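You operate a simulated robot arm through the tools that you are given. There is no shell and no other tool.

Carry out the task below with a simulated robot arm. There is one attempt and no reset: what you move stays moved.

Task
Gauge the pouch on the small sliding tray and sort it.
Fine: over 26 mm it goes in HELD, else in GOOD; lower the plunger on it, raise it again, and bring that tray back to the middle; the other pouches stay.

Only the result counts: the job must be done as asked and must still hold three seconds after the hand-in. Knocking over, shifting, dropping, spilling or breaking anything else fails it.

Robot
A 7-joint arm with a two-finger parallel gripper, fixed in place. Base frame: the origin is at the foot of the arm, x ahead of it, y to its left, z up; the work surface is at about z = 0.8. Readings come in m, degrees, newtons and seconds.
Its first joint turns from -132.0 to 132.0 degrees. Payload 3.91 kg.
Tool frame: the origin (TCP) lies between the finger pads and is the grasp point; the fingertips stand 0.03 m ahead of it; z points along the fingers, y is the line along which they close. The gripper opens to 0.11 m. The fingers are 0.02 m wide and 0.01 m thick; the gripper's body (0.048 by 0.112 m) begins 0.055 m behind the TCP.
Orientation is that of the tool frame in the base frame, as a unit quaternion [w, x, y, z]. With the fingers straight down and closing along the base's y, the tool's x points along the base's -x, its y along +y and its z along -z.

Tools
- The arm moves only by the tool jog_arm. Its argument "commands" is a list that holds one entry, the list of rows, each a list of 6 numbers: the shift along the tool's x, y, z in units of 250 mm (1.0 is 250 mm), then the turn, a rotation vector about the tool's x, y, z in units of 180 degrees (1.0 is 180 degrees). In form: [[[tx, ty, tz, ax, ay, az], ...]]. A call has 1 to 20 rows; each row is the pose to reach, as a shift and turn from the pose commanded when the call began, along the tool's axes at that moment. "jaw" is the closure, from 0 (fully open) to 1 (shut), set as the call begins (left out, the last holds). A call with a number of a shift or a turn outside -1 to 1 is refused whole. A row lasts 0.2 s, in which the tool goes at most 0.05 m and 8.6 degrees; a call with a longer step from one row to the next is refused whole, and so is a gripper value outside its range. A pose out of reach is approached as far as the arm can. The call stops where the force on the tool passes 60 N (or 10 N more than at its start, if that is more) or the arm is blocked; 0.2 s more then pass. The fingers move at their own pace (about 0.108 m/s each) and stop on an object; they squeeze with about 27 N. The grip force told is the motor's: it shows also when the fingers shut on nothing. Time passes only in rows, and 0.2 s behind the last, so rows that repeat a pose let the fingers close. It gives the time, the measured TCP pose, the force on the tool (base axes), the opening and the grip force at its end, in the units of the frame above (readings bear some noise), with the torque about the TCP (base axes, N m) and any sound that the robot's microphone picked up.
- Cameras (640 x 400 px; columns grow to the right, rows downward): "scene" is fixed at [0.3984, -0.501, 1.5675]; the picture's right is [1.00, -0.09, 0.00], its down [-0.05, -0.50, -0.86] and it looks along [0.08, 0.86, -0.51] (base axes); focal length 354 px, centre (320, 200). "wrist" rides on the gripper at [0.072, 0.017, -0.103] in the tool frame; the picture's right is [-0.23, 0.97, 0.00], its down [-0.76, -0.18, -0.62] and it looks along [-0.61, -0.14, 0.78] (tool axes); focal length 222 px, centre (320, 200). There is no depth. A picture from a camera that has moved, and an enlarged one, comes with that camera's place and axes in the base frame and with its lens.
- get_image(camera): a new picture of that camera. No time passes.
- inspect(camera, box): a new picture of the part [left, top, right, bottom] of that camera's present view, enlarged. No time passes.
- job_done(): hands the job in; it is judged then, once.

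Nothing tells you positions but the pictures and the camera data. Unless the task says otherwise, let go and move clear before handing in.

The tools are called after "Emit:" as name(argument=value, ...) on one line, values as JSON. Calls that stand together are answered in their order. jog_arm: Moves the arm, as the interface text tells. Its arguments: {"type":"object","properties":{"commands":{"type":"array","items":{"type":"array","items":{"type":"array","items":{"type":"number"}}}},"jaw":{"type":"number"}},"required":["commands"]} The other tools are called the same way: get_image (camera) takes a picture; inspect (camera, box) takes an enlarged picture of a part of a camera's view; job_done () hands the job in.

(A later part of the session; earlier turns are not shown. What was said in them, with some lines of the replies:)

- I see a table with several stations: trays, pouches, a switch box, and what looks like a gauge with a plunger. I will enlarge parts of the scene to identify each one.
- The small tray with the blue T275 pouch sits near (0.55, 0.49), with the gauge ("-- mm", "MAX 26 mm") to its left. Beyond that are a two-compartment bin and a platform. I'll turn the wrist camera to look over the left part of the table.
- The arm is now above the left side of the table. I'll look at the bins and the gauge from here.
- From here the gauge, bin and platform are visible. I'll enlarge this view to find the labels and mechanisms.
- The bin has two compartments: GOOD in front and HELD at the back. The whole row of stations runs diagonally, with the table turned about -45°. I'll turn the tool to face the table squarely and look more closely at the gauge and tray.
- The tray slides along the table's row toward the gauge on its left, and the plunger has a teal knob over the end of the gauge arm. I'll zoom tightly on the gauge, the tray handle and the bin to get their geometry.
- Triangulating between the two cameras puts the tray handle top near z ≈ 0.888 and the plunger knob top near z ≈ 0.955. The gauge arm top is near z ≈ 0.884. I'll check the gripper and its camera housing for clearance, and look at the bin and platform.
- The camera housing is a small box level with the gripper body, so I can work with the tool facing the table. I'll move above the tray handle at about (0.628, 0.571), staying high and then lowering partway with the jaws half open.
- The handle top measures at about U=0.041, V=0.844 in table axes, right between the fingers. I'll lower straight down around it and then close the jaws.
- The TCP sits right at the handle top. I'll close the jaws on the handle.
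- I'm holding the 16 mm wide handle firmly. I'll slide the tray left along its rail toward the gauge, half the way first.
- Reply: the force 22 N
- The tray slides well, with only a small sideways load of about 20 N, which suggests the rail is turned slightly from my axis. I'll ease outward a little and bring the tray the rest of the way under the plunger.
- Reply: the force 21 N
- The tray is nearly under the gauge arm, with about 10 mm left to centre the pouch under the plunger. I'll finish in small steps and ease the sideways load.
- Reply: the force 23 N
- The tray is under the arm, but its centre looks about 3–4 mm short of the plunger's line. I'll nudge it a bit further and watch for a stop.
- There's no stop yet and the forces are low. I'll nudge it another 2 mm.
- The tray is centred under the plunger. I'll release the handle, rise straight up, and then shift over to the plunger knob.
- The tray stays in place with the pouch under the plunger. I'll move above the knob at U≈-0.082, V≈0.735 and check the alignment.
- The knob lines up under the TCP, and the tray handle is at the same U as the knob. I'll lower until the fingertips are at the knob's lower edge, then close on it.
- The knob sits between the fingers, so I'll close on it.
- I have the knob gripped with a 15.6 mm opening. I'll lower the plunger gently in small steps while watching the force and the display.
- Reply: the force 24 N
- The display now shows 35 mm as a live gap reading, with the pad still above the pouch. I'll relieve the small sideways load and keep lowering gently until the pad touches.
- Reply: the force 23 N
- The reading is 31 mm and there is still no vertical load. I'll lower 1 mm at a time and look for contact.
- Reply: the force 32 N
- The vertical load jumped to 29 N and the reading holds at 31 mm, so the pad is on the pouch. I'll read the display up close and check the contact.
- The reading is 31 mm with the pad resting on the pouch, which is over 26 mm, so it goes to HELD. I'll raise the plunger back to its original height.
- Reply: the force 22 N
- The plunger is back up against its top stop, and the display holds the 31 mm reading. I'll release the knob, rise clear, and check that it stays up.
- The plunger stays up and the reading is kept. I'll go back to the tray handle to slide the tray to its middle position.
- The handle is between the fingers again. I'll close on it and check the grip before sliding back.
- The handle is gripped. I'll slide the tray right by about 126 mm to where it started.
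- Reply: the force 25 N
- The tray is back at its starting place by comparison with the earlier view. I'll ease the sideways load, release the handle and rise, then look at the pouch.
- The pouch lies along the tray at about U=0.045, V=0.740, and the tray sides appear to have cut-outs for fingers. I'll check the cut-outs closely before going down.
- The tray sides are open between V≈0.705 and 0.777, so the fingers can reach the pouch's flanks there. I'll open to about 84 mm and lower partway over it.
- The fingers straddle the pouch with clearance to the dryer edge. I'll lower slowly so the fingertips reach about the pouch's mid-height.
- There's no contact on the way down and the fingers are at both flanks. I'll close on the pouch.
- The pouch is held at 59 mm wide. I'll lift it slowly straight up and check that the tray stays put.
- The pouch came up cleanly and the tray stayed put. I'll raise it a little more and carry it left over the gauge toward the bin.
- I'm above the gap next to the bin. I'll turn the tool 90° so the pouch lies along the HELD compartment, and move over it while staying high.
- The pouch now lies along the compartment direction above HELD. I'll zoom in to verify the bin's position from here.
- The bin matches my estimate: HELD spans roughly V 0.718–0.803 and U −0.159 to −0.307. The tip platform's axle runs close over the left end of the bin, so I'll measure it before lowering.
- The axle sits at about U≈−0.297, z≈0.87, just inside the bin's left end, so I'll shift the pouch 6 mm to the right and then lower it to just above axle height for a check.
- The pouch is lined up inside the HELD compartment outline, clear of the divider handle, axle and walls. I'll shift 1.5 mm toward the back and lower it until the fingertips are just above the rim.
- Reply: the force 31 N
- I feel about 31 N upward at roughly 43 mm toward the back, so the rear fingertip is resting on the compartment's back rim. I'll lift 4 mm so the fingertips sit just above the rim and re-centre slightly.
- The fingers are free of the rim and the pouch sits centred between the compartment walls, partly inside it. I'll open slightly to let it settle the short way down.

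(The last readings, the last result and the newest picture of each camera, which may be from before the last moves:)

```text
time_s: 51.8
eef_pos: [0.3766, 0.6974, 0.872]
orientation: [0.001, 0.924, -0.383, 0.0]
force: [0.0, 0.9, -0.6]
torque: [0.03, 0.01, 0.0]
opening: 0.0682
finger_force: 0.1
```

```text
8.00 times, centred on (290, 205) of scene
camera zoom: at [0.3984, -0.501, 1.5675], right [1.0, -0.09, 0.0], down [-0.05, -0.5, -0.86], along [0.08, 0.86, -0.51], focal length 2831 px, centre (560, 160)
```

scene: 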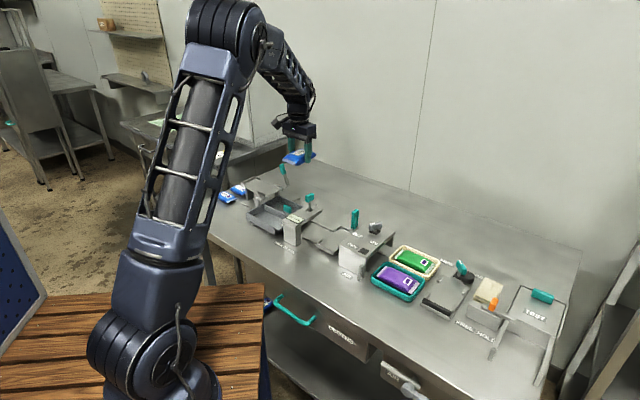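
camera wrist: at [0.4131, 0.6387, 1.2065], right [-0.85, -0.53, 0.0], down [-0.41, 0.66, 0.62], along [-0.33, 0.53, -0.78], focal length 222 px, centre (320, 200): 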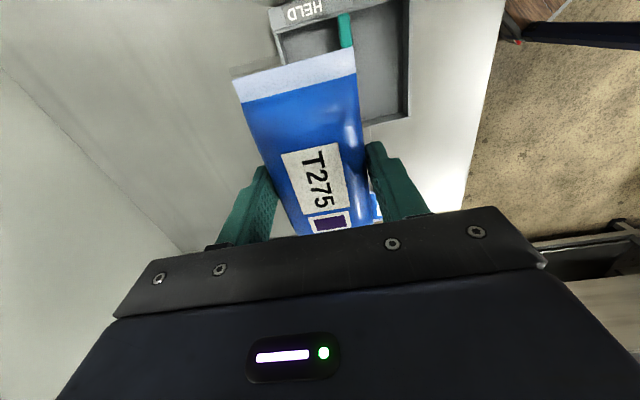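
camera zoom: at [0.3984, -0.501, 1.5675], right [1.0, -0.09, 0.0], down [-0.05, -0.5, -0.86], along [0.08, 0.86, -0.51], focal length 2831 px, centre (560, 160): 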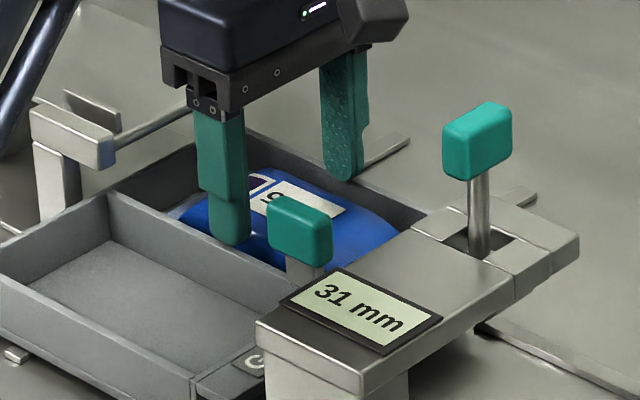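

The pouch has settled flat in the HELD compartment. I'll rise straight up clear of everything and check the final state.

Emit:
jog_arm(commands=[[[0, 0, -0.06, 0, 0, 0], [0, 0, -0.16, 0, 0, 0], [0, 0, -0.3, 0, 0, 0], [0, 0, -0.45, 0, 0, 0], [0, 0, -0.6, 0, 0, 0], [0, 0, -0.75, 0, 0, 0], [0, 0, -0.9, 0, 0, 0], [0, 0, -0.9, 0, 0, 0]]])

Emit:
get_image(camera="scene")

Emit:
inspect(camera="scene", box=[310, 200, 390, 260])

Emit:
inspect(camera="scene", box=[220, 160, 340, 250])

Emit:
get_image(camera="wrist")

```text
time_s: 53.6
eef_pos: [0.3771, 0.6982, 1.0966]
orientation: [0.0, 0.924, -0.383, 0.0]
force: [0.1, 0.3, -0.1]
torque: [0.0, -0.04, -0.01]
opening: 0.0686
finger_force: 0.1
```

```text
taken
```

scene: 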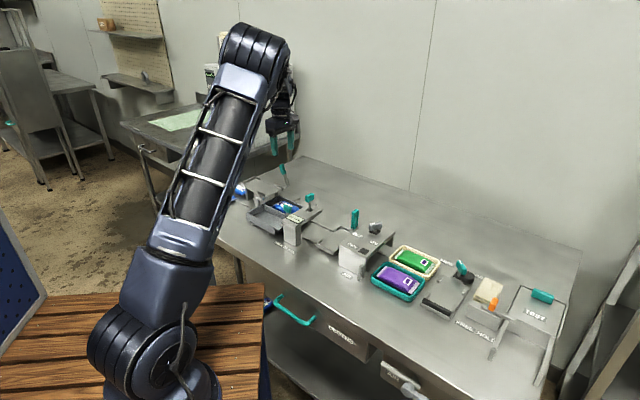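

```text
6.67 times, centred on (350, 230) of scene
camera zoom: at [0.3984, -0.501, 1.5675], right [1.0, -0.09, 0.0], down [-0.05, -0.5, -0.86], along [0.08, 0.86, -0.51], focal length 2359 px, centre (120, 0)
```

zoom: 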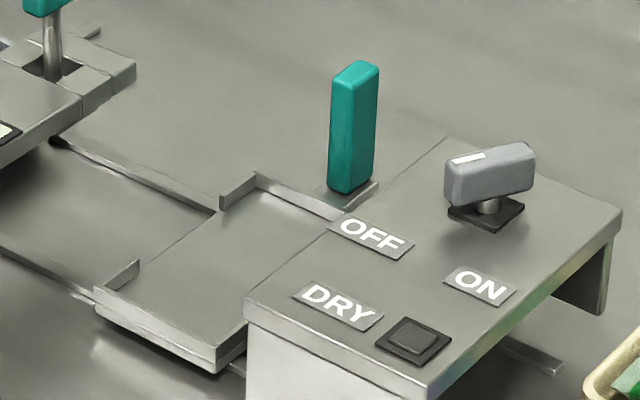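

```text
4.44 times, centred on (280, 205) of scene
camera zoom: at [0.3984, -0.501, 1.5675], right [1.0, -0.09, 0.0], down [-0.05, -0.5, -0.86], along [0.08, 0.86, -0.51], focal length 1573 px, centre (498, 178)
```

zoom: 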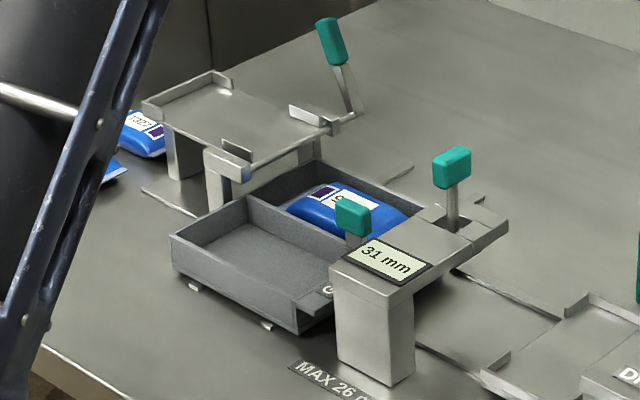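

```text
taken
camera wrist: at [0.4177, 0.6343, 1.2006], right [-0.85, -0.53, 0.0], down [-0.41, 0.66, 0.62], along [-0.33, 0.53, -0.78], focal length 222 px, centre (320, 200)
```

wrist: 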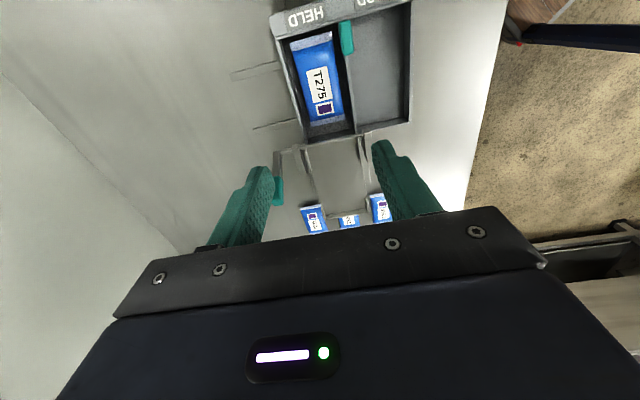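

The T275 pouch lies flat in HELD and the plunger is up with 31 mm on the display. The tray is back at its starting middle place, to within about 2 mm. The bin, levers and other pouches are where they were, and the gripper is empty and clear, so I'm handing in.

Emit:
job_done()

```text
The job is handed in.
```

I gauged pouch T275 at 31 mm, which is over 26 mm, so it went in HELD. The job is handed in; I haven't been told the result.

- **Gauging:** I slid the tray under the gauge and lowered the plunger until it pressed on the pouch. The display read 31 mm, and I raised the plunger back to its top stop.
- **Tray:** I brought it back to the middle, within about 2 mm of where it started.
- **Pouch:** T275 lies flat in the HELD compartment. I let it drop the last 2 cm or so because the fingers could not fit between the compartment walls. On the way down one fingertip rested briefly on the rim, at about 30 N. The bin looked unmoved afterwards.
- **Everything else:** I touched none of the other pouches, and nothing else on the table looked moved. The gripper is empty and raised clear.
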